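You operate a simulated robot arm through the tools that you are given. There is no shell and no other tool.

The job below is to be done with a simulated two-armed robot. You get a single attempt, and the scene is never put back.

TASK
Fit the bar block in station 2, step block in 4, roller block in 6, then run the trial.
Fine: the split disc block stays on the bench top; press the blue trial button once; all six caps must reach the catch tray in pose 5.

Only the result counts: the job must be done as asked and must still hold three seconds after the hand-in. Knocking over, shifting, dropping, spilling or breaking anything else fails it. Lids that push on must go on centred and level and be pressed home; caps that screw on are set level and turned clockwise until they are tight.

THE ROBOT
Two 7-joint arms with two-finger parallel grippers on one trunk that stands fixed in place. Base frame: the origin is at the foot of the trunk, x ahead of it, y to its left, z up. Lengths are in cm, angles in rad, forces in N, time in s.
The left shoulder is at [7, 18.8, 111.5], the right one opposite. With the tool pointing down near the work surface each hand reaches from about 28 to 78 cm from the base axis, measured 20 degrees to its own side. Payload 3.91 kg a hand.
The tool frame of a hand sits at the grasp point between the pads (the TCP): z along the fingers, y along the line on which they close. The tips reach 3 cm beyond it. Largest opening 11 cm; finger width 2, thickness 1; the body of the gripper, 4.8 by 11.2 cm, starts 5.5 cm behind the TCP.
Orientation is that of the tool frame in the base frame, as [roll, pitch, yaw] about the fixed x, y, z axes, in that order (R = Rz(yaw) Ry(pitch) Rx(roll)). With the fingers straight down and closing along the base's y, the tool's x points along the base's -x, its y along +y and its z along -z.

THE INTERFACE
- The arms move only by the tool play_rows. It takes "left_series", "right_series" or both (then of equal length, played together; a hand with none holds still); each is a list of rows, each a list of 6 numbers: the shift along the tool's x, y, z in cm, then the turn, a rotation vector about the tool's x, y, z in rad. In form: [[tx, ty, tz, rx, ry, rz], ...]. A call has 1 to 20 rows; each row is the pose to reach, as a shift and turn from the pose commanded when the call began, along the tool's axes at that moment. "left_jaw" and "right_jaw" are, for a hand that has rows, the gripper command, from -1 (fully open) to 1 (shut), values between in proportion, set as the call begins (left out, the last holds). Each row takes 0.2 s and may step no farther than 5 cm and 0.15 rad from the row before; otherwise, or with a gripper value out of range, the whole call is refused. Where a pose cannot be reached the arm comes as near as it can. A force on the tool above 70 N (or 10 N above the force at the start of the call, whichever is more), or a blocked arm, ends the call early, and 0.2 s more pass. The fingers move at their own pace (about 7.2 cm/s each) and stop on an object; they squeeze with about 30 N. The grip force told is the motor's: it shows also when the fingers shut on nothing. Time passes only in rows, and 0.2 s behind the last, so rows that repeat a pose let the fingers close. The reply holds the time, the measured pose of the TCP, the force on the tool along the base axes, the opening and the grip force, in the units named above and with some noise, with the torque about the TCP (base axes, N m) and any sound that the robot's microphone picked up.
- Cameras (640 x 400 px; columns grow to the right, rows downward): "scene" is now at [12.49, 4.85, 134.94]; the picture's right is [0.55, -0.83, 0.00], its down [-0.44, -0.29, -0.85] and it looks along [0.71, 0.47, -0.52] (base axes); focal length 337 px, centre (320, 200). "left" rides on the left gripper at [7.2, -1.7, -10.3] in its tool frame; the picture's right is [0.23, 0.97, 0.00], its down [-0.76, 0.18, -0.62] and it looks along [-0.61, 0.14, 0.78] (tool axes); focal length 222 px, centre (320, 200). "right" rides on the right gripper at [7.2, 1.7, -10.3] in its tool frame; the picture's right is [-0.23, 0.97, 0.00], its down [-0.76, -0.18, -0.62] and it looks along [-0.61, -0.14, 0.78] (tool axes); focal length 222 px, centre (320, 200). There is no depth. A picture from a camera that has moved, and an enlarged one, comes with that camera's place and axes in the base frame and with its lens.
- grab_frame(camera): a new picture of that camera. No time passes.
- slide_trunk(by): slides the trunk up (or, below 0, down) by that many cm; the arms and the scene camera ride with it, the base frame stays. It gives what a move gives, with no picture.
- turn_head(pan, tilt): turns the head with the scene camera to pan (to the left, within 1.501 rad either way) and tilt (down, from -0.506 to 1.204), counted from straight ahead of the robot. It gives what a move gives.
- inspect(camera, box): a new picture of the part [left, top, right, bottom] of that camera's present view, enlarged. No time passes.
- hand_in(): hands the job in; it is judged then, once.

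Nothing tells you positions but the pictures and the camera data. Unless the task says otherwise, let go and move clear before handing in.

The tools are called after "Call:" as name(argument=value, ...) on one line, values as JSON. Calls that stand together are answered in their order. play_rows: Moves the arms, as the interface text tells. Its arguments: {"type":"object","properties":{"left_series":{"type":"array"},"left_jaw":{"type":"number"},"right_series":{"type":"array"},"right_jaw":{"type":"number"}},"required":[]} The other tools are called the same way: slide_trunk (by) moves the trunk up or down; turn_head (pan, tilt) turns the head that bears the scene camera; grab_frame (camera) takes a picture; inspect (camera, box) takes an enlarged picture of a part of a camera's view; hand_in () hands the job in.

At the start:

```text
time_s: 0.0
left_position: [38.6, 51.28, 108.82]
left_orientation: [3.14, 0.0, 3.141]
left_force: [-0.8, 0.4, -1.0]
left_ft_torque: [-0.01, 0.02, 0.03]
left_grip_width: 10.99
left_gripper_force: 0.0
right_position: [44.81, 8.2, 109.1]
right_orientation: [-3.141, 0.0, -3.141]
right_force: [-0.7, 0.1, -0.3]
right_ft_torque: [0.04, -0.02, -0.07]
right_grip_width: 10.99
right_gripper_force: 0.0
trunk travel left (down, up): [-62.5, 31.5]
head pan, tilt (commanded): [0.585, 0.552]
```

scene: 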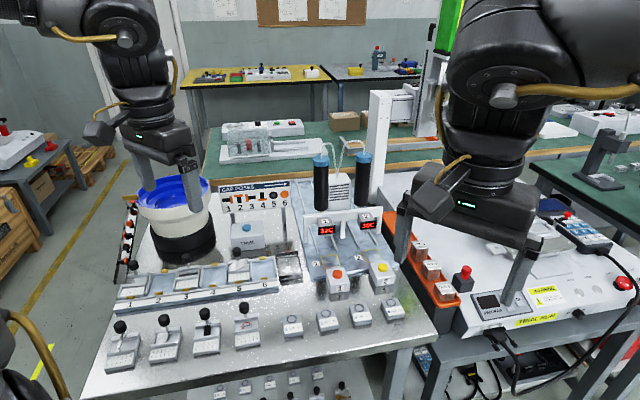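
right: 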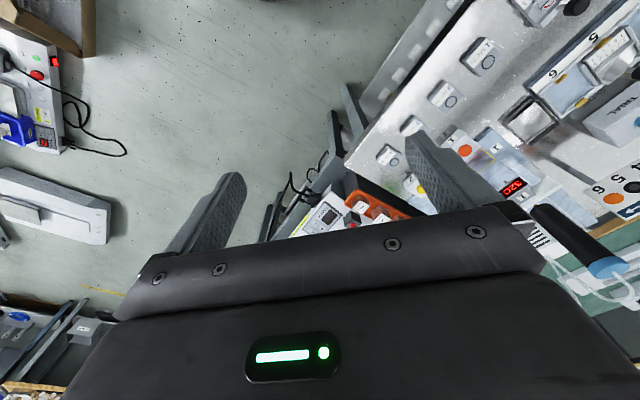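
left: 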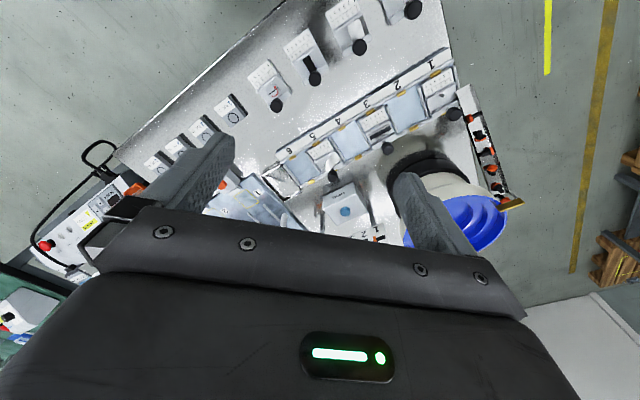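

I see a bench with a feeder bowl, a six-station rail, four blocks with knobs in front of it, and a trial button. I'll take enlarged pictures to understand the layout before moving.

Call:
inspect(camera="scene", box=[80, 240, 300, 380])

Call:
inspect(camera="scene", box=[200, 170, 320, 250])

Call:
inspect(camera="scene", box=[270, 150, 430, 340])

Call:
inspect(camera="left", box=[220, 0, 520, 220])

```text
2.86 times, centred on (190, 310) of scene
camera zoom: at [12.49, 4.85, 134.94], right [0.55, -0.83, 0.0], down [-0.44, -0.29, -0.85], along [0.71, 0.47, -0.52], focal length 963 px, centre (691, -114)
```

zoom: 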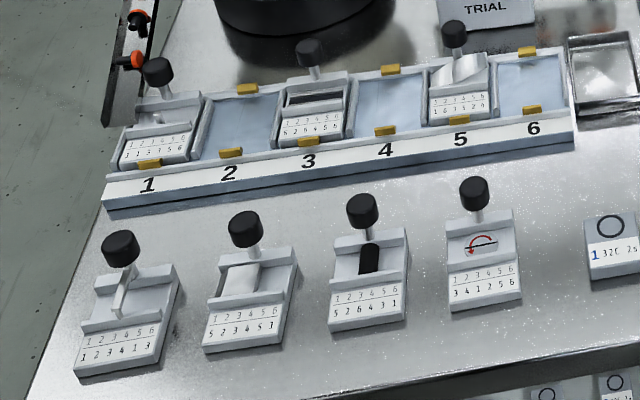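

```text
5.00 times, centred on (260, 210) of scene
camera zoom: at [12.49, 4.85, 134.94], right [0.55, -0.83, 0.0], down [-0.44, -0.29, -0.85], along [0.71, 0.47, -0.52], focal length 1685 px, centre (620, 150)
```

zoom: 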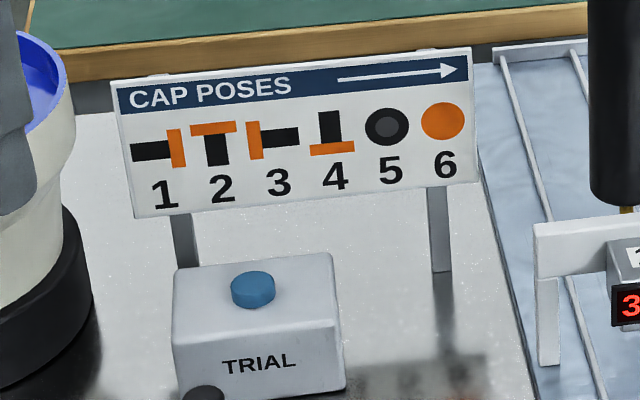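

```text
2.11 times, centred on (350, 245) of scene
camera zoom: at [12.49, 4.85, 134.94], right [0.55, -0.83, 0.0], down [-0.44, -0.29, -0.85], along [0.71, 0.47, -0.52], focal length 709 px, centre (257, 105)
```

zoom: 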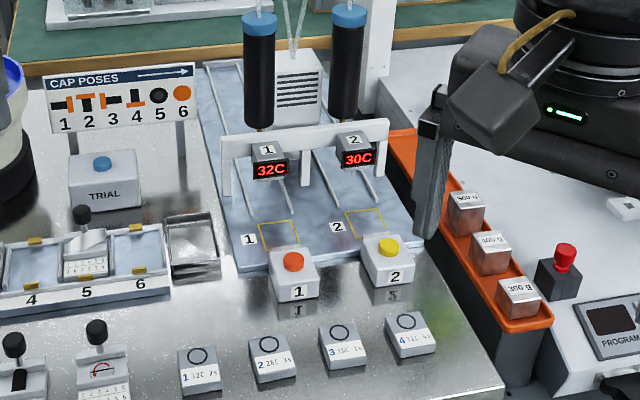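

```text
1.82 times, centred on (370, 110) of left
camera zoom: at [31.3, 49.79, 119.18], right [-0.23, 0.97, 0.0], down [0.76, 0.18, 0.62], along [0.61, 0.14, -0.78], focal length 404 px, centre (229, 364)
```

zoom: 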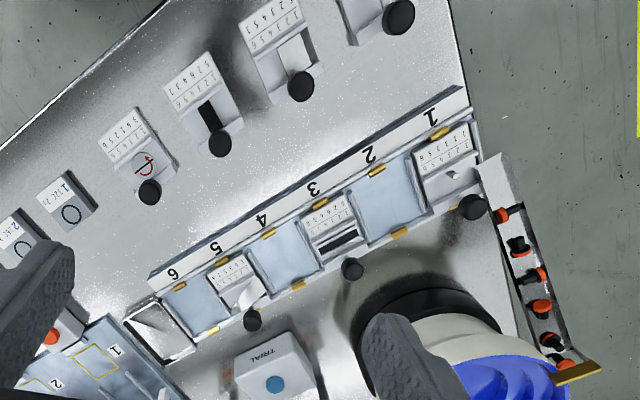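

The rail already holds blocks in 1, 3 and 5, and four blocks lie on the bench with pose tables on them. I'll enlarge each further to identify bar, step, roller and split disc.

Call:
inspect(camera="scene", box=[100, 310, 180, 380])

Call:
inspect(camera="scene", box=[180, 300, 270, 360])

Call:
inspect(camera="scene", box=[110, 250, 200, 310])

Call:
inspect(camera="scene", box=[190, 240, 310, 310])

Call:
inspect(camera="left", box=[240, 0, 420, 120])

Call:
inspect(camera="left", box=[280, 40, 480, 180])

Call:
inspect(camera="scene", box=[100, 170, 200, 280])

```text
5.71 times, centred on (140, 345) of scene
camera zoom: at [12.49, 4.85, 134.94], right [0.55, -0.83, 0.0], down [-0.44, -0.29, -0.85], along [0.71, 0.47, -0.52], focal length 1925 px, centre (1349, -629)
```

zoom: 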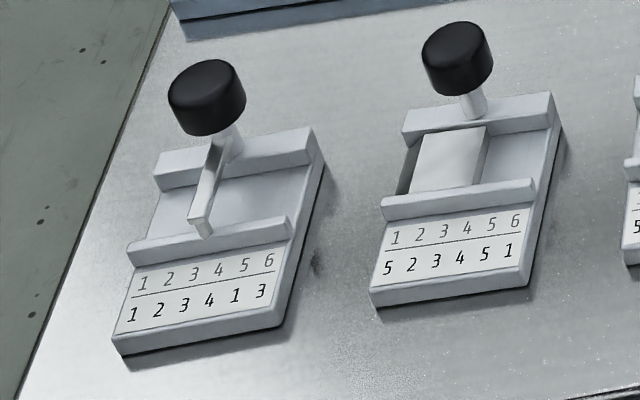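

```text
6.67 times, centred on (225, 330) of scene
camera zoom: at [12.49, 4.85, 134.94], right [0.55, -0.83, 0.0], down [-0.44, -0.29, -0.85], along [0.71, 0.47, -0.52], focal length 2246 px, centre (953, -667)
```

zoom: 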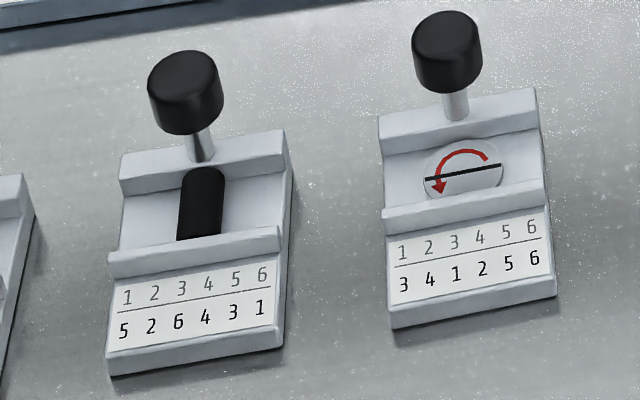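

```text
6.67 times, centred on (155, 280) of scene
camera zoom: at [12.49, 4.85, 134.94], right [0.55, -0.83, 0.0], down [-0.44, -0.29, -0.85], along [0.71, 0.47, -0.52], focal length 2246 px, centre (1420, -333)
```

zoom: 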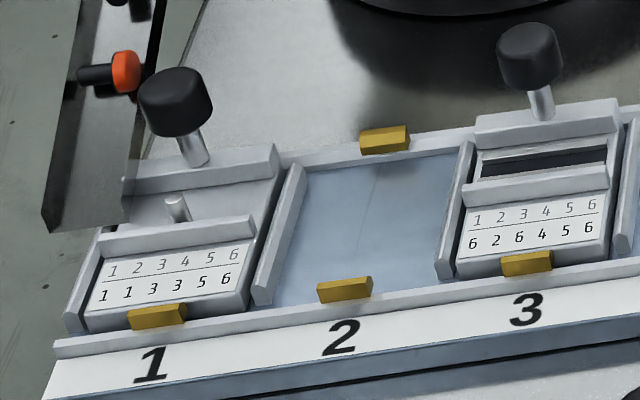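

```text
5.33 times, centred on (250, 275) of scene
camera zoom: at [12.49, 4.85, 134.94], right [0.55, -0.83, 0.0], down [-0.44, -0.29, -0.85], along [0.71, 0.47, -0.52], focal length 1797 px, centre (693, -200)
```

zoom: 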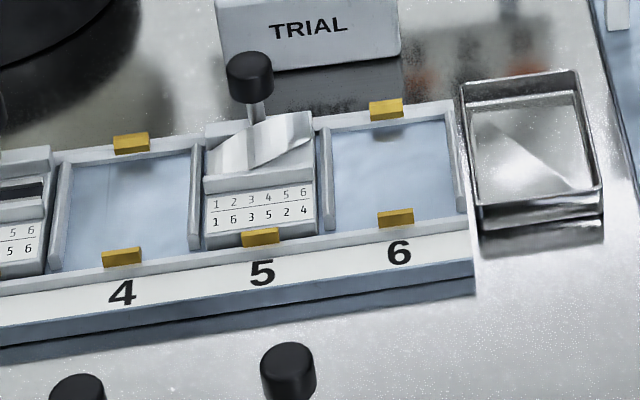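

```text
3.33 times, centred on (330, 60) of left
camera zoom: at [31.3, 49.79, 119.18], right [-0.23, 0.97, 0.0], down [0.76, 0.18, 0.62], along [0.61, 0.14, -0.78], focal length 740 px, centre (287, 667)
```

zoom: 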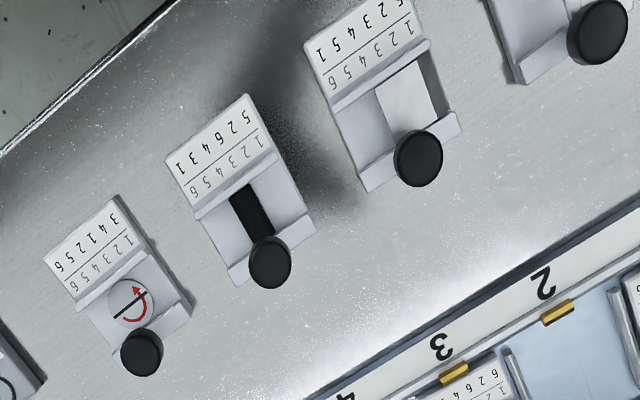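

```text
2.86 times, centred on (380, 110) of left
camera zoom: at [31.3, 49.79, 119.18], right [-0.23, 0.97, 0.0], down [0.76, 0.18, 0.62], along [0.61, 0.14, -0.78], focal length 635 px, centre (149, 457)
```

zoom: 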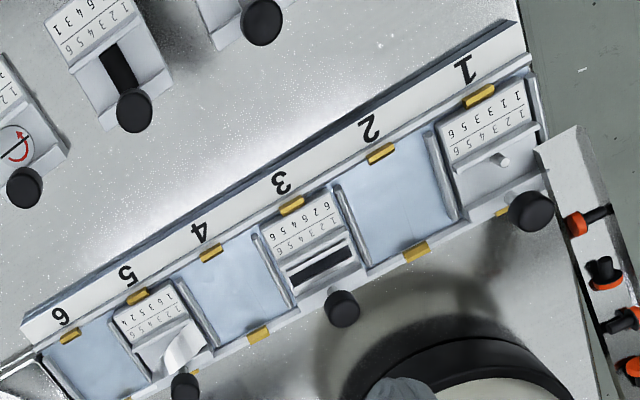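

```text
3.64 times, centred on (150, 225) of scene
camera zoom: at [12.49, 4.85, 134.94], right [0.55, -0.83, 0.0], down [-0.44, -0.29, -0.85], along [0.71, 0.47, -0.52], focal length 1225 px, centre (938, 109)
```

zoom: 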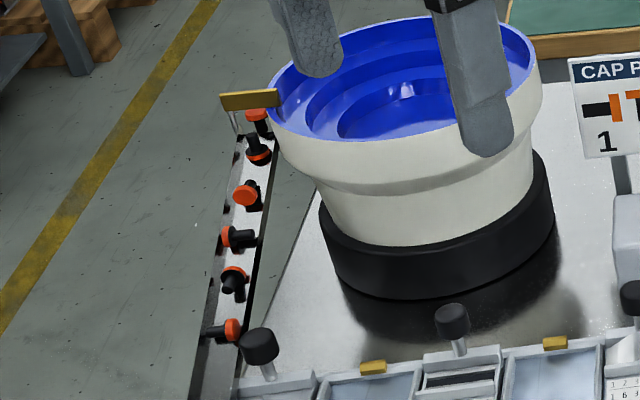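

The blocks read clearly: bar = leftmost (1 2 3 4 1 3), step = second (5 2 3 4 5 1), roller = third (5 2 6 4 3 1), split disc = rightmost. With those, the pose chain through stations 1–6 ends in pose 5, so the layout as asked is consistent. The rail runs roughly at 45° to the base, so I'll turn the left hand by 45° and lower it for a closer view.

Call:
play_rows(left_series=[[0.1, 0.1, 1.8, 0, 0, -0.131], [0.2, 0.2, 3.6, 0, 0, -0.262], [0.3, 0.35, 5.4, 0, 0, -0.393], [0.4, 0.5, 7.2, 0, 0, -0.524], [0.5, 0.6, 9, 0, 0, -0.655], [0.6, 0.7, 10.8, 0, 0, -0.785], [0.6, 0.7, 10.8, 0, 0, -0.785]], left_jaw=-1)

```text
time_s: 1.6
left_position: [37.96, 51.94, 97.78]
left_orientation: [3.141, 0.0, -2.356]
left_force: [-0.1, -0.1, 0.3]
left_ft_torque: [0.0, 0.01, -0.02]
left_grip_width: 11.0
left_gripper_force: 0.1
right_position: [44.81, 8.15, 109.09]
right_orientation: [-3.141, 0.0, 3.141]
right_force: [0.4, -0.5, -0.4]
right_ft_torque: [0.01, -0.02, -0.01]
right_grip_width: 11.01
right_gripper_force: 0.0
trunk travel left (down, up): [-62.5, 31.5]
head pan, tilt (commanded): [0.585, 0.552]
```

The left hand is now at 45° above the middle of the bench. I'll take pictures from there.

Call:
grab_frame(camera="left")

Call:
grab_frame(camera="scene")

```text
taken
camera left: at [34.01, 45.78, 108.24], right [-0.85, 0.53, 0.0], down [0.41, 0.66, 0.62], along [0.33, 0.53, -0.78], focal length 222 px, centre (320, 200)
```

left: 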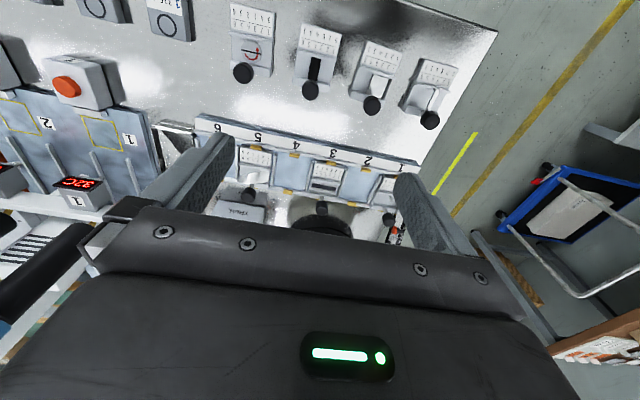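

```text
taken
camera scene: at [12.46, 4.81, 134.95], right [0.55, -0.83, 0.0], down [-0.44, -0.29, -0.85], along [0.71, 0.47, -0.52], focal length 337 px, centre (320, 200)
```

scene: 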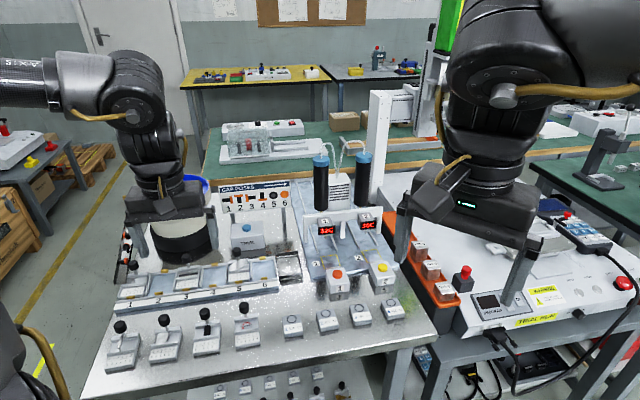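

Call:
inspect(camera="left", box=[340, 20, 500, 140])

Call:
inspect(camera="left", box=[200, 0, 360, 120])

Call:
inspect(camera="left", box=[180, 100, 430, 250])

Call:
inspect(camera="scene", box=[100, 250, 200, 310])

Call:
inspect(camera="scene", box=[190, 250, 290, 310])

Call:
inspect(camera="scene", box=[95, 310, 190, 380])

Call:
inspect(camera="scene", box=[180, 295, 275, 365])

```text
3.33 times, centred on (420, 80) of left
camera zoom: at [34.01, 45.78, 108.24], right [-0.85, 0.53, 0.0], down [0.41, 0.66, 0.62], along [0.33, 0.53, -0.78], focal length 740 px, centre (-13, 600)
```

zoom: 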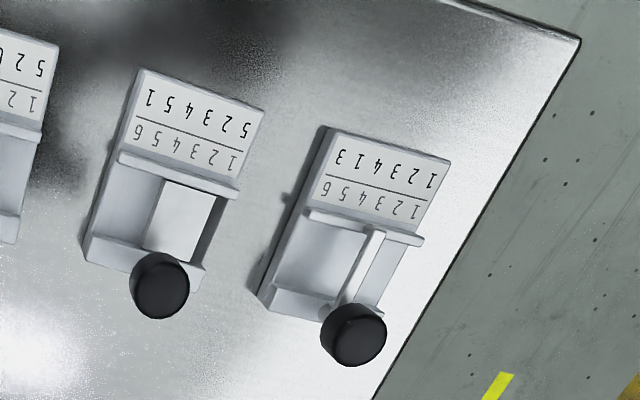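

```text
3.33 times, centred on (280, 60) of left
camera zoom: at [34.01, 45.78, 108.24], right [-0.85, 0.53, 0.0], down [0.41, 0.66, 0.62], along [0.33, 0.53, -0.78], focal length 740 px, centre (453, 667)
```

zoom: 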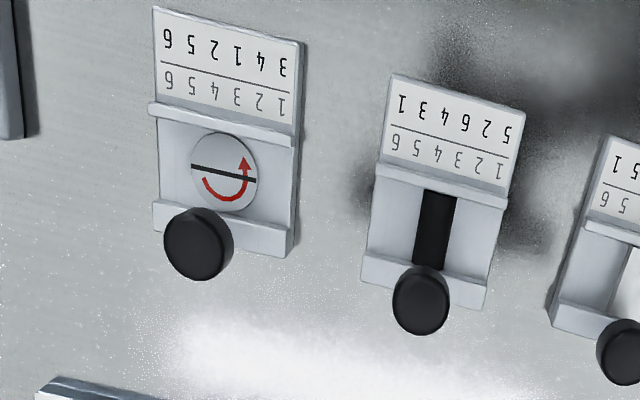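

```text
2.56 times, centred on (305, 175) of left
camera zoom: at [34.01, 45.78, 108.24], right [-0.85, 0.53, 0.0], down [0.41, 0.66, 0.62], along [0.33, 0.53, -0.78], focal length 569 px, centre (358, 264)
```

zoom: 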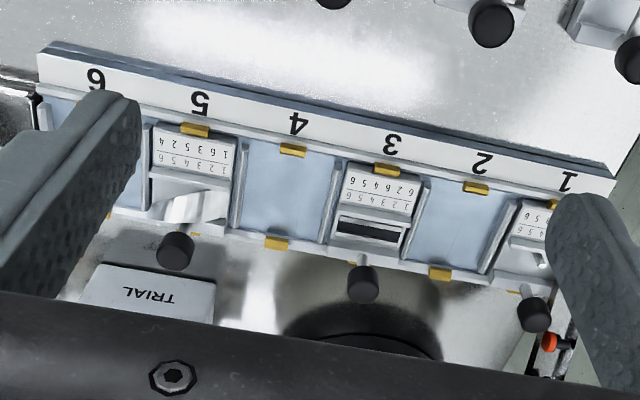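

```text
6.40 times, centred on (150, 280) of scene
camera zoom: at [12.46, 4.81, 134.95], right [0.55, -0.83, 0.0], down [-0.44, -0.29, -0.85], along [0.71, 0.47, -0.52], focal length 2156 px, centre (1408, -312)
```

zoom: 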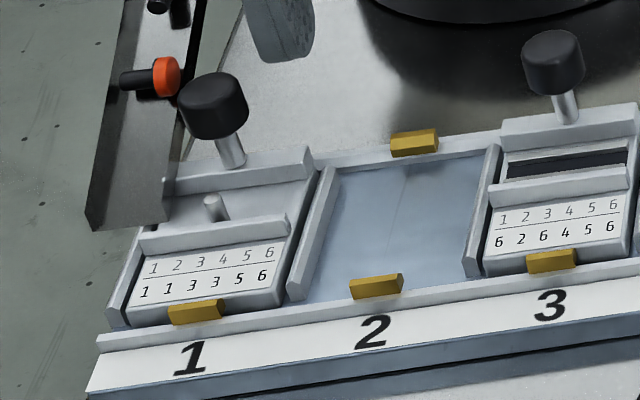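

```text
6.40 times, centred on (240, 280) of scene
camera zoom: at [12.46, 4.81, 134.95], right [0.55, -0.83, 0.0], down [-0.44, -0.29, -0.85], along [0.71, 0.47, -0.52], focal length 2156 px, centre (832, -312)
```

zoom: 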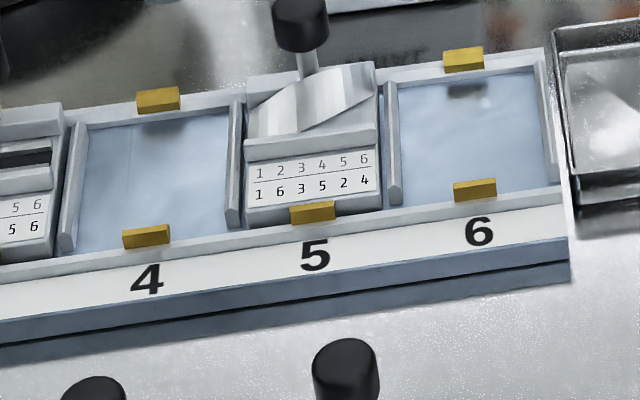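

```text
5.71 times, centred on (142, 345) of scene
camera zoom: at [12.46, 4.81, 134.95], right [0.55, -0.83, 0.0], down [-0.44, -0.29, -0.85], along [0.71, 0.47, -0.52], focal length 1925 px, centre (1334, -629)
```

zoom: 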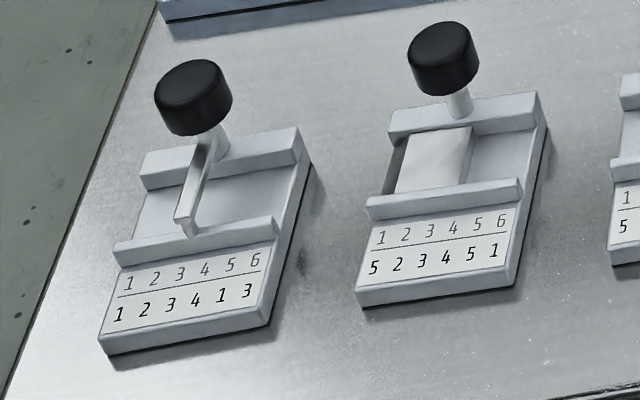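

```text
5.71 times, centred on (228, 330) of scene
camera zoom: at [12.46, 4.81, 134.95], right [0.55, -0.83, 0.0], down [-0.44, -0.29, -0.85], along [0.71, 0.47, -0.52], focal length 1925 px, centre (849, -543)
```

zoom: 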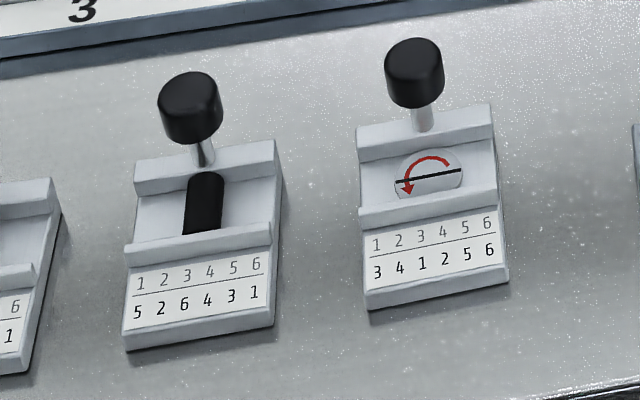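

The knobs triangulate well (bench knobs at z≈78.5, seated knobs at z≈79.5, rail at −45°). I'll take higher zooms of each block to get its yaw accurately.

Call:
inspect(camera="scene", box=[104, 345, 152, 375])

Call:
inspect(camera="scene", box=[148, 338, 196, 368])

Call:
inspect(camera="scene", box=[188, 330, 236, 360])

Call:
inspect(camera="left", box=[395, 50, 467, 95])

Call:
inspect(camera="left", box=[340, 35, 412, 80])

Call:
inspect(camera="left", box=[285, 15, 357, 60])

```text
13.33 times, centred on (128, 360) of scene
camera zoom: at [12.46, 4.81, 134.95], right [0.55, -0.83, 0.0], down [-0.44, -0.29, -0.85], along [0.71, 0.47, -0.52], focal length 4493 px, centre (2880, -1933)
```

zoom: 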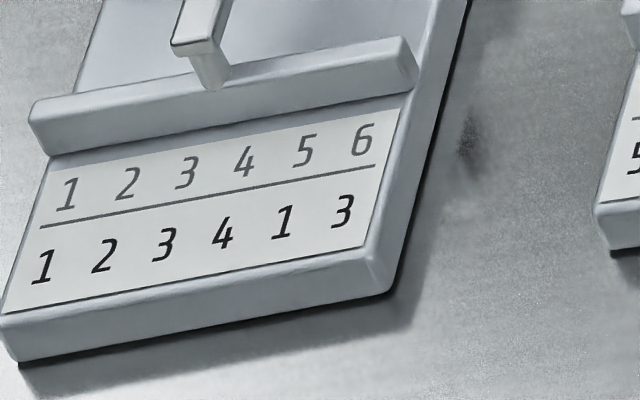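

```text
13.33 times, centred on (172, 353) of scene
camera zoom: at [12.46, 4.81, 134.95], right [0.55, -0.83, 0.0], down [-0.44, -0.29, -0.85], along [0.71, 0.47, -0.52], focal length 4493 px, centre (2293, -1840)
```

zoom: 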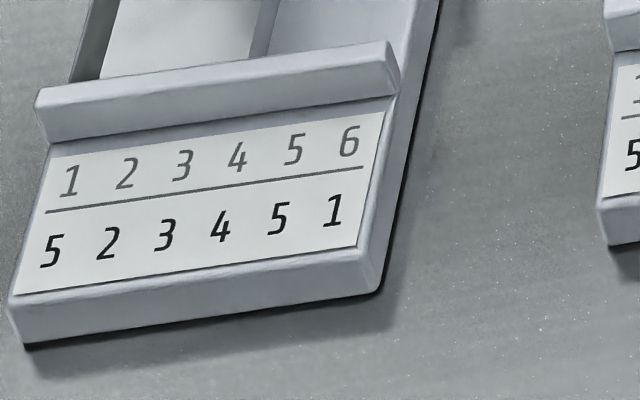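

```text
13.33 times, centred on (212, 345) of scene
camera zoom: at [12.46, 4.81, 134.95], right [0.55, -0.83, 0.0], down [-0.44, -0.29, -0.85], along [0.71, 0.47, -0.52], focal length 4493 px, centre (1760, -1733)
```

zoom: 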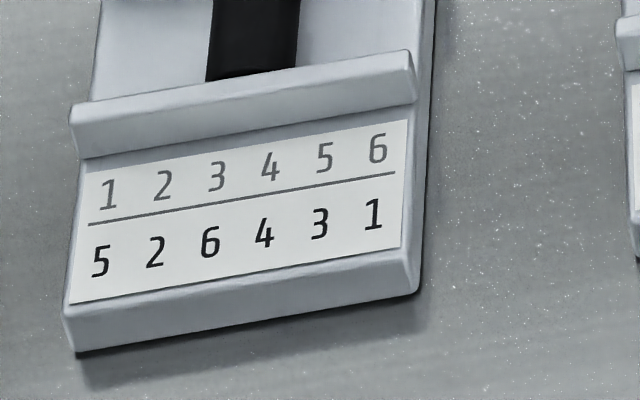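

```text
8.89 times, centred on (431, 72) of left
camera zoom: at [34.01, 45.78, 108.24], right [-0.85, 0.53, 0.0], down [0.41, 0.66, 0.62], along [0.33, 0.53, -0.78], focal length 1974 px, centre (-667, 1333)
```

zoom: 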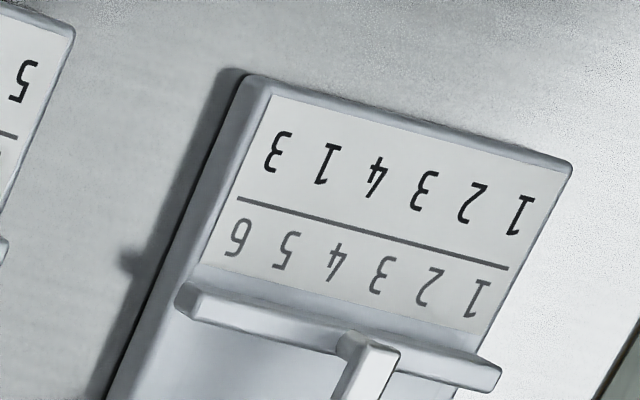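

```text
8.89 times, centred on (376, 58) of left
camera zoom: at [34.01, 45.78, 108.24], right [-0.85, 0.53, 0.0], down [0.41, 0.66, 0.62], along [0.33, 0.53, -0.78], focal length 1974 px, centre (-178, 1467)
```

zoom: 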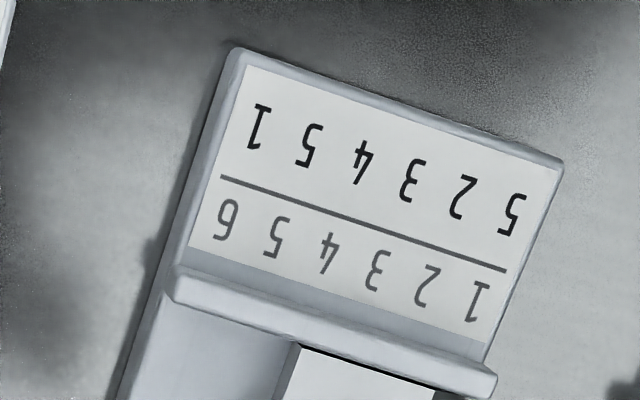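

```text
8.89 times, centred on (321, 38) of left
camera zoom: at [34.01, 45.78, 108.24], right [-0.85, 0.53, 0.0], down [0.41, 0.66, 0.62], along [0.33, 0.53, -0.78], focal length 1974 px, centre (311, 1644)
```

zoom: 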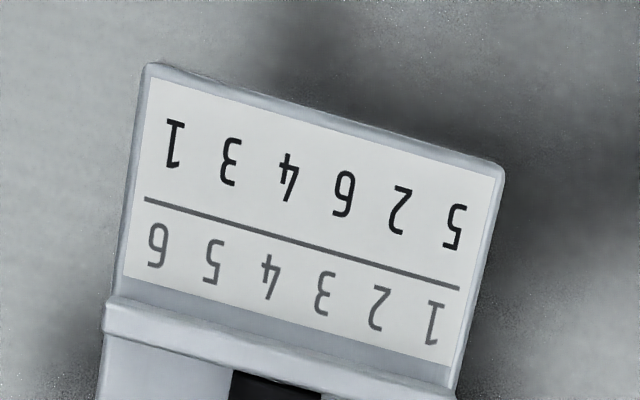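

The blocks lie within about 2° of the rail's direction, so I can grasp each knob with the fingers closing along the rail. I'll first go above the roller block's knob at about (38.4, 50.6) with the jaws partly open.

Call:
play_rows(left_series=[[0.2, -0.4, 3.5, 0, 0, 0], [0.45, -0.9, 7.5, 0, 0, 0], [0.67, -1.28, 11.8, 0, 0, 0], [0.67, -1.28, 11.8, 0, 0, 0], [0.67, -1.28, 11.8, 0, 0, 0]], left_jaw=0.1)

Call:
grab_frame(camera="left")

Call:
inspect(camera="scene", box=[130, 240, 270, 370])

```text
time_s: 2.8
left_position: [38.52, 51.03, 86.01]
left_orientation: [-3.14, -0.003, -2.359]
left_force: [-0.1, -1.0, -0.2]
left_ft_torque: [0.0, 0.0, 0.0]
left_grip_width: 4.95
left_gripper_force: 0.0
left hand out of reach, approached as far as the arm can: row 2, 3, 4, 5
right_position: [44.87, 8.18, 109.13]
right_orientation: [3.141, 0.0, -3.14]
right_force: [-0.3, -0.2, 0.3]
right_ft_torque: [0.02, 0.02, 0.03]
right_grip_width: 11.01
right_gripper_force: 0.1
trunk travel left (down, up): [-62.5, 31.5]
head pan, tilt (commanded): [0.585, 0.552]
```

```text
taken
camera left: at [34.48, 44.84, 96.5], right [-0.85, 0.53, 0.0], down [0.41, 0.66, 0.62], along [0.33, 0.53, -0.78], focal length 222 px, centre (320, 200)
```

left: 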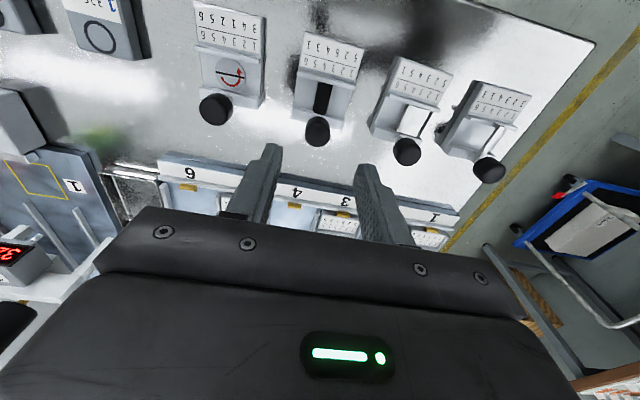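

```text
3.08 times, centred on (200, 305) of scene
camera zoom: at [12.45, 4.74, 134.95], right [0.55, -0.83, 0.0], down [-0.44, -0.29, -0.85], along [0.71, 0.47, -0.52], focal length 1037 px, centre (689, -123)
```

zoom: 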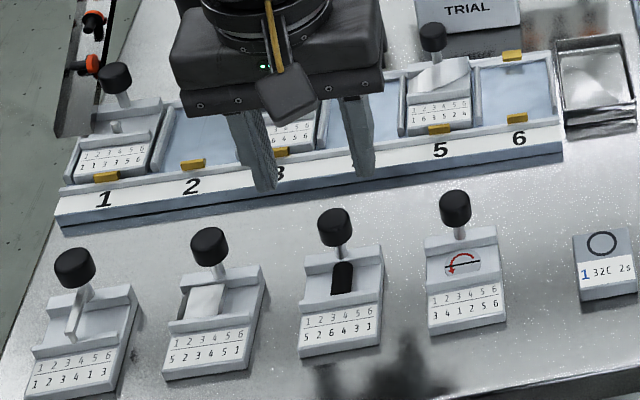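

The roller knob is nearly under the hand, but the arm reports a reach limit near here. I'll look at the arm's posture before deciding whether to shift the trunk.

Call:
grab_frame(camera="scene")

Call:
grab_frame(camera="right")

```text
taken
camera scene: at [12.45, 4.74, 134.95], right [0.55, -0.83, 0.0], down [-0.44, -0.29, -0.85], along [0.71, 0.47, -0.52], focal length 337 px, centre (320, 200)
```

scene: 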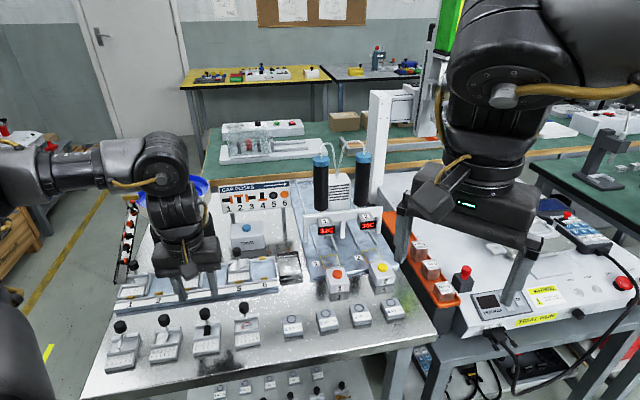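

```text
taken
camera right: at [37.72, 9.94, 119.41], right [0.23, 0.97, 0.0], down [0.76, -0.18, 0.62], along [0.61, -0.14, -0.78], focal length 222 px, centre (320, 200)
```

right: 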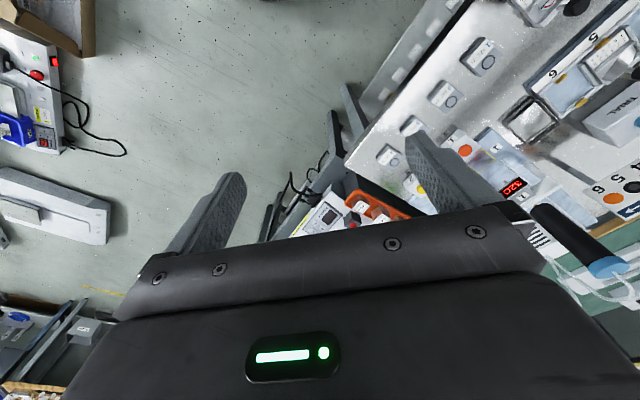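

The elbow sits out to the left with the forearm level, so the wrist is likely at its limit. I'll raise the trunk a little to relax that, then check whether the position is reachable.

Call:
slide_trunk(by=10)

```text
time_s: 4.1
left_position: [38.46, 51.04, 95.86]
left_orientation: [-3.14, -0.002, -2.36]
left_force: [-0.2, 0.6, -0.3]
left_ft_torque: [-0.01, -0.02, 0.0]
left_grip_width: 4.92
left_gripper_force: 0.0
right_position: [44.87, 8.3, 119.08]
right_orientation: [-3.14, -0.001, 3.141]
right_force: [-0.6, 0.3, 0.3]
right_ft_torque: [-0.01, 0.04, 0.0]
right_grip_width: 10.99
right_gripper_force: 0.0
trunk travel left (down, up): [-72.5, 21.5]
head pan, tilt (commanded): [0.585, 0.552]
```

Call:
play_rows(left_series=[[0, 0, 3, 0, 0, 0], [0, 0, 6, 0, 0, 0], [0, 0, 6, 0, 0, 0]])

```text
time_s: 4.9
left_position: [38.37, 50.98, 90.09]
left_orientation: [-3.139, -0.003, -2.36]
left_force: [-0.7, 0.1, 0.4]
left_ft_torque: [-0.01, -0.01, -0.01]
left_grip_width: 4.95
left_gripper_force: 0.1
right_position: [44.94, 8.22, 119.06]
right_orientation: [3.141, 0.001, -3.141]
right_force: [0.2, 0.2, 0.1]
right_ft_torque: [0.01, 0.02, 0.0]
right_grip_width: 10.99
right_gripper_force: 0.0
trunk travel left (down, up): [-72.5, 21.5]
head pan, tilt (commanded): [0.585, 0.552]
```

Call:
play_rows(left_series=[[0.28, -0.31, 3.5, 0, 0, 0], [0.28, -0.31, 7.1, 0, 0, 0], [0.28, -0.31, 7.1, 0, 0, 0]])

Call:
grab_frame(camera="left")

Call:
grab_frame(camera="scene")

```text
time_s: 5.7
left_position: [38.55, 50.6, 83.02]
left_orientation: [-3.14, -0.002, -2.359]
left_force: [-0.3, 0.4, -0.1]
left_ft_torque: [0.02, -0.03, 0.01]
left_grip_width: 4.95
left_gripper_force: 0.0
right_position: [44.94, 8.2, 119.06]
right_orientation: [-3.141, 0.0, -3.141]
right_force: [1.0, 0.4, -0.3]
right_ft_torque: [0.0, 0.0, 0.01]
right_grip_width: 10.99
right_gripper_force: 0.1
trunk travel left (down, up): [-72.5, 21.5]
head pan, tilt (commanded): [0.585, 0.552]
```

```text
taken
camera left: at [34.57, 44.54, 93.5], right [-0.85, 0.53, 0.0], down [0.42, 0.66, 0.62], along [0.33, 0.53, -0.78], focal length 222 px, centre (320, 200)
```

left: 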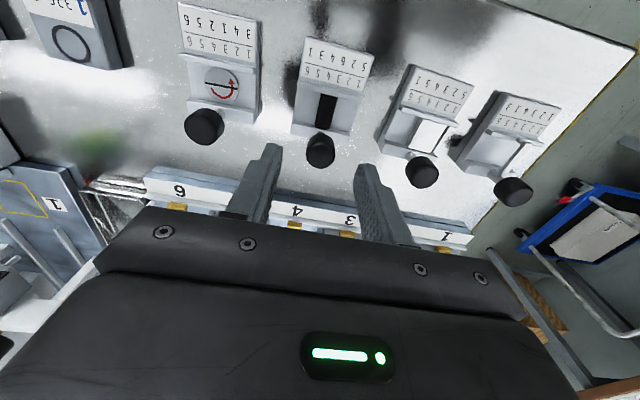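

```text
taken
camera scene: at [12.41, 4.84, 144.95], right [0.55, -0.83, 0.0], down [-0.44, -0.29, -0.85], along [0.71, 0.47, -0.52], focal length 337 px, centre (320, 200)
```

scene: 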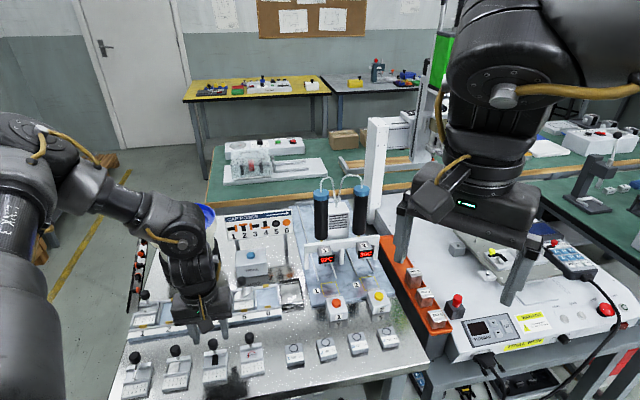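

Call:
inspect(camera="left", box=[272, 120, 368, 180])

Call:
inspect(camera="scene", box=[170, 290, 266, 390])

```text
6.67 times, centred on (320, 150) of left
camera zoom: at [34.57, 44.54, 93.5], right [-0.85, 0.53, 0.0], down [0.42, 0.66, 0.62], along [0.33, 0.53, -0.78], focal length 1481 px, centre (320, 533)
```

zoom: 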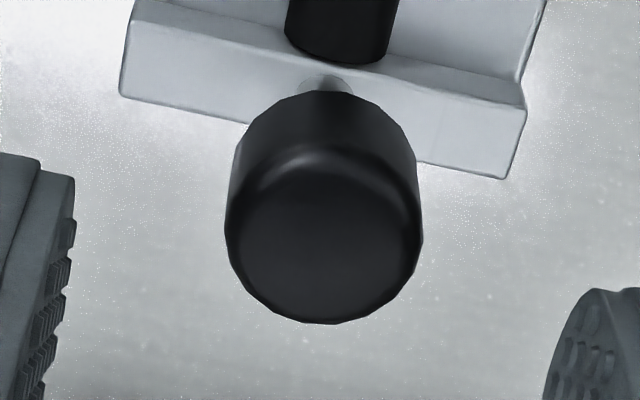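

```text
4.00 times, centred on (218, 340) of scene
camera zoom: at [12.41, 4.84, 144.95], right [0.55, -0.83, 0.0], down [-0.44, -0.29, -0.85], along [0.71, 0.47, -0.52], focal length 1348 px, centre (728, -360)
```

zoom: 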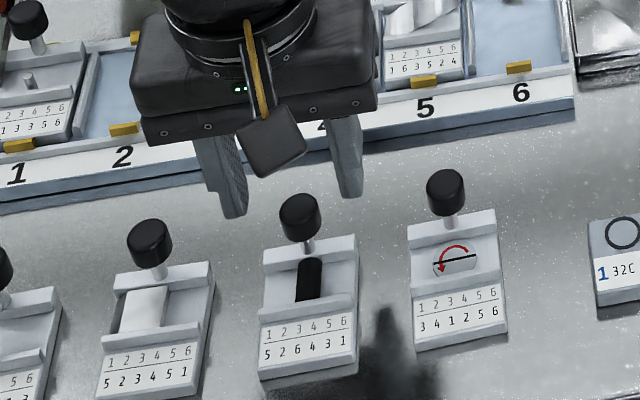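

The knob is centred between the fingers in the hand view. I'll descend so the tips pass just below the knob, then close.

Call:
play_rows(left_series=[[0.1, 0.05, 2.0, 0, 0, 0], [0.1, 0.05, 3.9, 0, 0, 0], [0.1, 0.05, 3.9, 0, 0, 0]])

Call:
grab_frame(camera="left")

Call:
inspect(camera="scene", box=[170, 310, 266, 390])

```text
time_s: 6.5
left_position: [37.65, 51.62, 80.49]
left_orientation: [-3.139, -0.003, -2.362]
left_force: [-0.4, -0.2, -0.1]
left_ft_torque: [-0.02, -0.01, 0.02]
left_grip_width: 4.91
left_gripper_force: 0.1
left hand out of reach, approached as far as the arm can: row 1, 2, 3
right_position: [44.92, 8.26, 119.1]
right_orientation: [3.141, 0.001, -3.141]
right_force: [-0.8, 1.1, -0.5]
right_ft_torque: [0.03, 0.02, 0.0]
right_grip_width: 11.01
right_gripper_force: 0.0
trunk travel left (down, up): [-72.5, 21.5]
head pan, tilt (commanded): [0.585, 0.552]
```

```text
taken
camera left: at [33.65, 45.63, 91.04], right [-0.85, 0.53, 0.0], down [0.42, 0.66, 0.62], along [0.33, 0.52, -0.78], focal length 222 px, centre (320, 200)
```

left: 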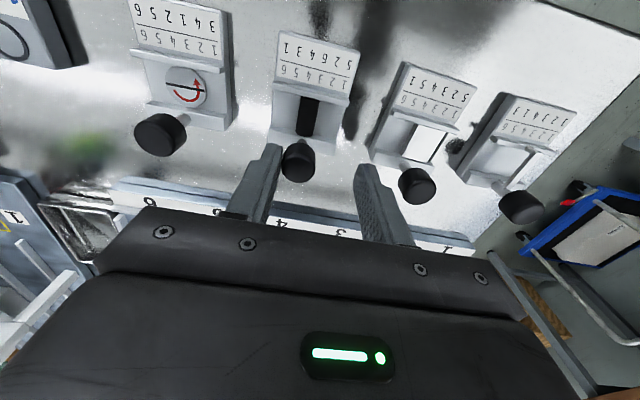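

```text
5.00 times, centred on (218, 350) of scene
camera zoom: at [12.49, 4.86, 144.94], right [0.55, -0.83, 0.0], down [-0.44, -0.29, -0.85], along [0.71, 0.47, -0.52], focal length 1685 px, centre (830, -550)
```

zoom: 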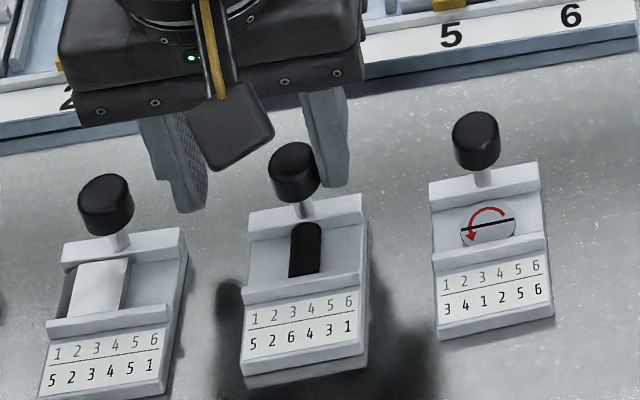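

The arm drifted off sideways at a joint limit, so I'll go straight up. Since the knob is round, I can use a more relaxed hand yaw (about 20° instead of 45°).

Call:
play_rows(left_series=[[0, 0, -2, 0, 0, 0], [0, 0, -5, 0, 0, 0], [0.07, -0.4, -6, 0, 0, 0.145], [0.15, -0.8, -6, 0, 0, 0.29], [0.226, -1.27, -6, 0, 0, 0.436], [0.226, -1.27, -6, 0, 0, 0.436]])

Call:
grab_frame(camera="left")

Call:
grab_frame(camera="scene")

```text
time_s: 7.9
left_position: [38.31, 50.58, 86.64]
left_orientation: [-3.138, -0.003, -2.798]
left_force: [0.3, 0.7, -0.6]
left_ft_torque: [0.02, 0.0, -0.02]
left_grip_width: 4.9
left_gripper_force: 0.1
right_position: [44.81, 8.31, 119.06]
right_orientation: [-3.14, 0.002, -3.141]
right_force: [-0.1, 0.5, -0.4]
right_ft_torque: [0.0, -0.03, -0.01]
right_grip_width: 10.99
right_gripper_force: 0.1
trunk travel left (down, up): [-72.5, 21.5]
head pan, tilt (commanded): [0.585, 0.552]
```

```text
taken
camera left: at [32.05, 46.72, 97.11], right [-0.54, 0.84, 0.0], down [0.66, 0.43, 0.62], along [0.52, 0.34, -0.78], focal length 222 px, centre (320, 200)
```

left: 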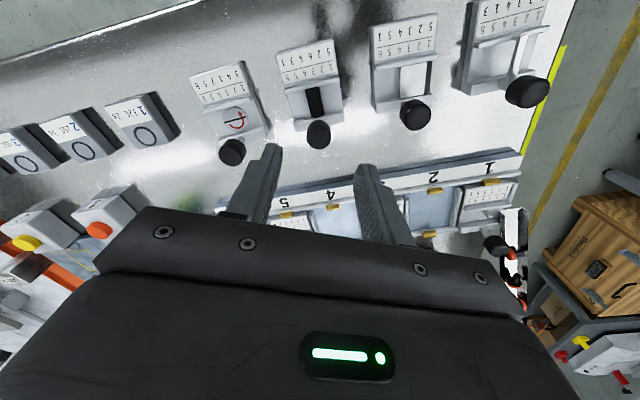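

```text
taken
camera scene: at [12.49, 4.87, 144.94], right [0.55, -0.83, 0.0], down [-0.44, -0.29, -0.85], along [0.71, 0.47, -0.52], focal length 337 px, centre (320, 200)
```

scene: 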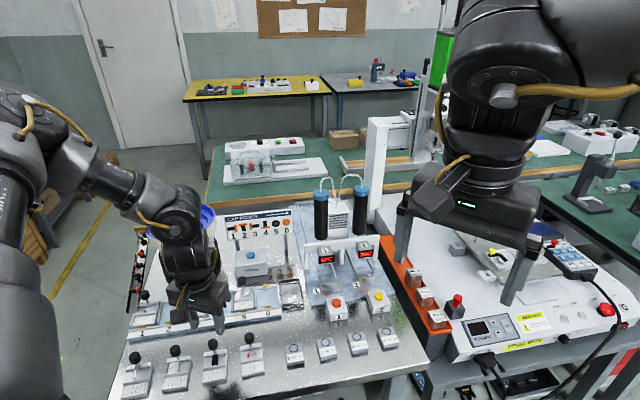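

Call:
play_rows(left_series=[[0, 0, 2, 0, 0, 0], [0, 0, 4, 0, 0, 0], [0, 0, 4, 0, 0, 0]])

Call:
inspect(camera="left", box=[256, 110, 384, 190])

```text
time_s: 8.7
left_position: [38.35, 50.53, 82.7]
left_orientation: [-3.14, -0.001, -2.796]
left_force: [-0.1, -0.1, 0.8]
left_ft_torque: [-0.02, 0.0, -0.01]
left_grip_width: 4.94
left_gripper_force: 0.1
right_position: [44.85, 8.29, 119.1]
right_orientation: [-3.141, 0.0, 3.14]
right_force: [0.3, 0.5, 0.7]
right_ft_torque: [0.0, -0.01, 0.0]
right_grip_width: 11.01
right_gripper_force: 0.1
trunk travel left (down, up): [-72.5, 21.5]
head pan, tilt (commanded): [0.585, 0.552]
```

```text
5.00 times, centred on (320, 150) of left
camera zoom: at [32.1, 46.69, 93.09], right [-0.54, 0.84, 0.0], down [0.66, 0.43, 0.62], along [0.52, 0.34, -0.78], focal length 1111 px, centre (320, 450)
```

zoom: 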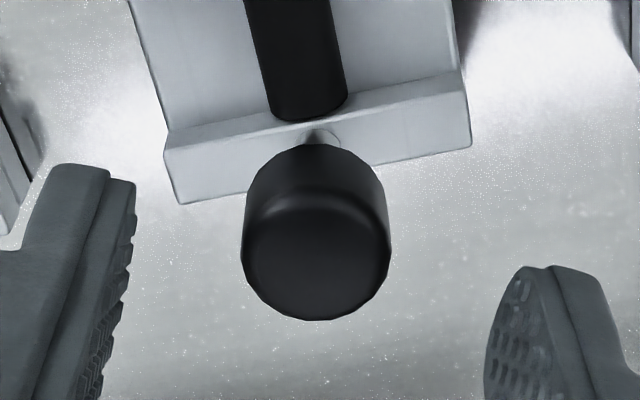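

Call:
play_rows(left_series=[[0, -0.05, 0.9, 0, 0, 0], [0, -0.05, 1.8, 0, 0, 0]])

```text
time_s: 9.3
left_position: [38.45, 50.49, 80.89]
left_orientation: [-3.14, -0.002, -2.796]
left_force: [-0.3, -0.6, 0.1]
left_ft_torque: [-0.01, 0.03, 0.01]
left_grip_width: 4.93
left_gripper_force: 0.1
right_position: [45.04, 8.24, 119.01]
right_orientation: [3.141, 0.001, 3.14]
right_force: [0.5, 0.4, 0.4]
right_ft_torque: [0.04, 0.0, -0.02]
right_grip_width: 10.97
right_gripper_force: 0.1
trunk travel left (down, up): [-72.5, 21.5]
head pan, tilt (commanded): [0.585, 0.552]
```

Call:
play_rows(left_series=[[0, 0, 0.9, 0, 0, 0], [0, 0, 1.8, 0, 0, 0]])

Call:
grab_frame(camera="left")

Call:
inspect(camera="scene", box=[180, 310, 260, 390])

```text
time_s: 9.9
left_position: [38.46, 50.67, 80.05]
left_orientation: [-3.138, -0.001, -2.797]
left_force: [-0.5, -0.6, -0.5]
left_ft_torque: [0.03, 0.0, -0.01]
left_grip_width: 4.95
left_gripper_force: 0.0
left hand out of reach, approached as far as the arm can: row 2
right_position: [44.91, 8.28, 119.08]
right_orientation: [-3.139, 0.0, -3.141]
right_force: [0.1, -0.5, 0.2]
right_ft_torque: [0.02, -0.02, 0.01]
right_grip_width: 11.03
right_gripper_force: 0.1
trunk travel left (down, up): [-72.5, 21.5]
head pan, tilt (commanded): [0.585, 0.552]
```

```text
taken
camera left: at [32.24, 46.78, 90.5], right [-0.54, 0.84, 0.0], down [0.66, 0.43, 0.62], along [0.52, 0.34, -0.78], focal length 222 px, centre (320, 200)
```

left: 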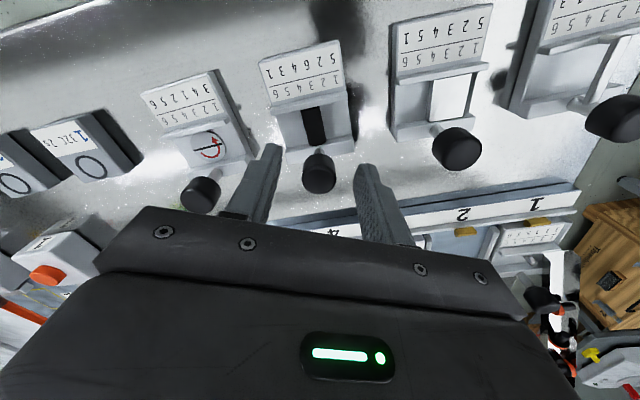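

```text
5.00 times, centred on (220, 350) of scene
camera zoom: at [12.43, 4.89, 144.95], right [0.55, -0.83, 0.0], down [-0.44, -0.29, -0.85], along [0.71, 0.47, -0.52], focal length 1685 px, centre (820, -550)
```

zoom: 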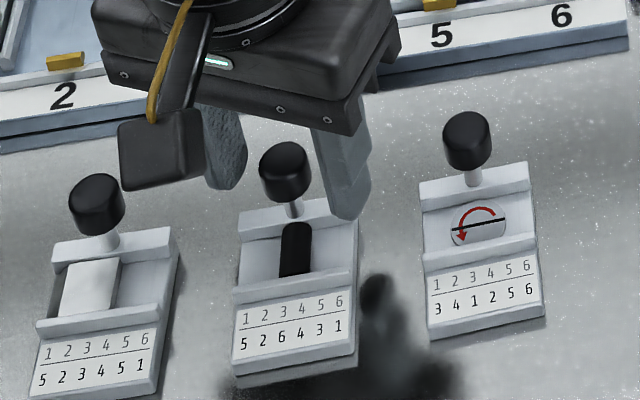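

The arm still stops about 1 cm short here, though the smaller yaw helped. I'll lift slightly and try a yaw near zero (fingers closing along base y).

Call:
play_rows(left_series=[[0, 0, -2, 0, 0, 0], [0, 0, -4, 0, 0, 0], [0, 0, -4, 0, 0, 0.12], [0, 0, -4, 0, 0, 0.24], [0, 0, -4, 0, 0, 0.345], [0, 0, -4, 0, 0, 0.345]])

```text
time_s: 11.3
left_position: [38.6, 50.56, 83.93]
left_orientation: [-3.137, 0.0, 3.141]
left_force: [-0.9, -0.4, -1.1]
left_ft_torque: [0.03, 0.0, 0.01]
left_grip_width: 4.93
left_gripper_force: 0.1
right_position: [45.03, 8.27, 119.03]
right_orientation: [-3.141, 0.0, 3.141]
right_force: [0.3, -0.4, -0.1]
right_ft_torque: [0.0, -0.01, -0.03]
right_grip_width: 11.01
right_gripper_force: 0.0
trunk travel left (down, up): [-72.5, 21.5]
head pan, tilt (commanded): [0.585, 0.552]
```

Call:
play_rows(left_series=[[0.2, 0, 1.5, 0, 0, 0], [0.2, 0, 3, 0, 0, 0], [0.2, 0, 3, 0, 0, 0]])

Call:
inspect(camera="left", box=[240, 100, 400, 200])

```text
time_s: 12.1
left_position: [38.23, 50.63, 80.82]
left_orientation: [-3.137, 0.002, -3.14]
left_force: [0.8, 0.2, -0.3]
left_ft_torque: [-0.03, 0.01, 0.01]
left_grip_width: 4.94
left_gripper_force: 0.1
right_position: [44.85, 8.26, 119.1]
right_orientation: [3.141, 0.0, 3.14]
right_force: [0.2, -0.6, -0.5]
right_ft_torque: [-0.01, 0.02, 0.01]
right_grip_width: 11.01
right_gripper_force: 0.0
trunk travel left (down, up): [-72.5, 21.5]
head pan, tilt (commanded): [0.585, 0.552]
```

```text
4.00 times, centred on (320, 150) of left
camera zoom: at [31.02, 49.17, 91.42], right [-0.23, 0.97, 0.0], down [0.76, 0.18, 0.62], along [0.61, 0.14, -0.78], focal length 888 px, centre (320, 400)
```

zoom: 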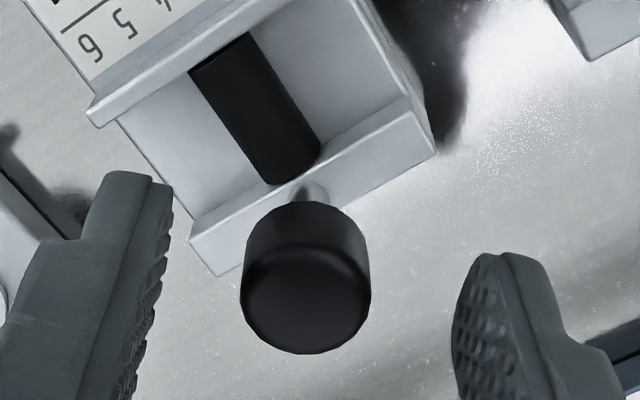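

Call:
play_rows(left_series=[[0, -0.2, 0.8, 0, 0, 0], [0, -0.2, 1.7, 0, 0, 0], [0, -0.2, 1.7, 0, 0, 0]])

Call:
inspect(camera="left", box=[240, 100, 400, 200])

Call:
inspect(camera="scene", box=[180, 310, 260, 390])

```text
time_s: 12.9
left_position: [38.34, 50.97, 79.95]
left_orientation: [-3.138, -0.002, -3.139]
left_force: [-0.9, 0.0, 0.3]
left_ft_torque: [0.01, 0.0, -0.01]
left_grip_width: 4.95
left_gripper_force: 0.1
left hand out of reach, approached as far as the arm can: row 2, 3
right_position: [44.91, 8.21, 119.07]
right_orientation: [3.141, -0.001, 3.141]
right_force: [0.1, -0.1, -0.4]
right_ft_torque: [0.0, 0.03, -0.01]
right_grip_width: 10.97
right_gripper_force: 0.2
trunk travel left (down, up): [-72.5, 21.5]
head pan, tilt (commanded): [0.585, 0.552]
```

```text
4.00 times, centred on (320, 150) of left
camera zoom: at [31.05, 49.39, 90.35], right [-0.23, 0.97, 0.0], down [0.76, 0.18, 0.62], along [0.61, 0.14, -0.78], focal length 888 px, centre (320, 400)
```

zoom: 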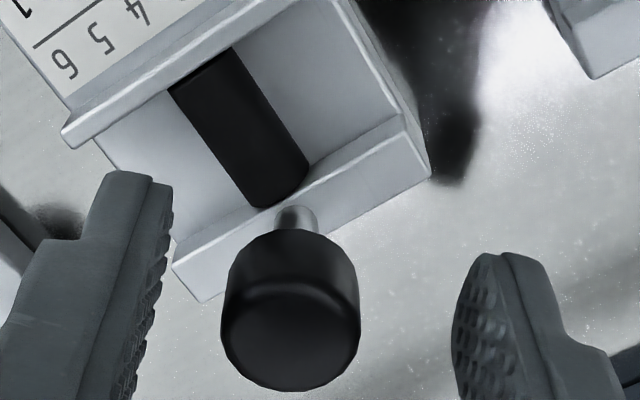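

```text
5.00 times, centred on (220, 350) of scene
camera zoom: at [12.54, 4.85, 144.94], right [0.55, -0.83, 0.0], down [-0.44, -0.29, -0.85], along [0.71, 0.47, -0.52], focal length 1685 px, centre (820, -550)
```

zoom: 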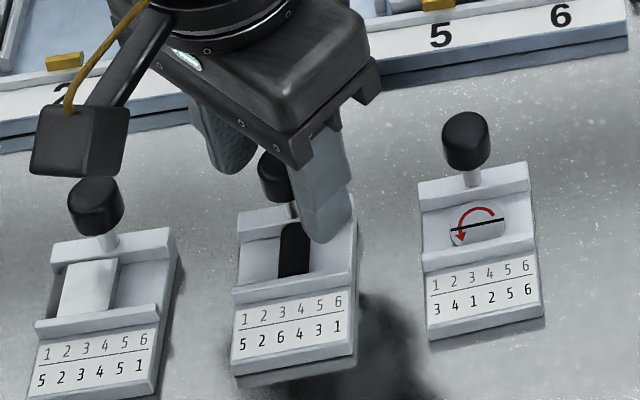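

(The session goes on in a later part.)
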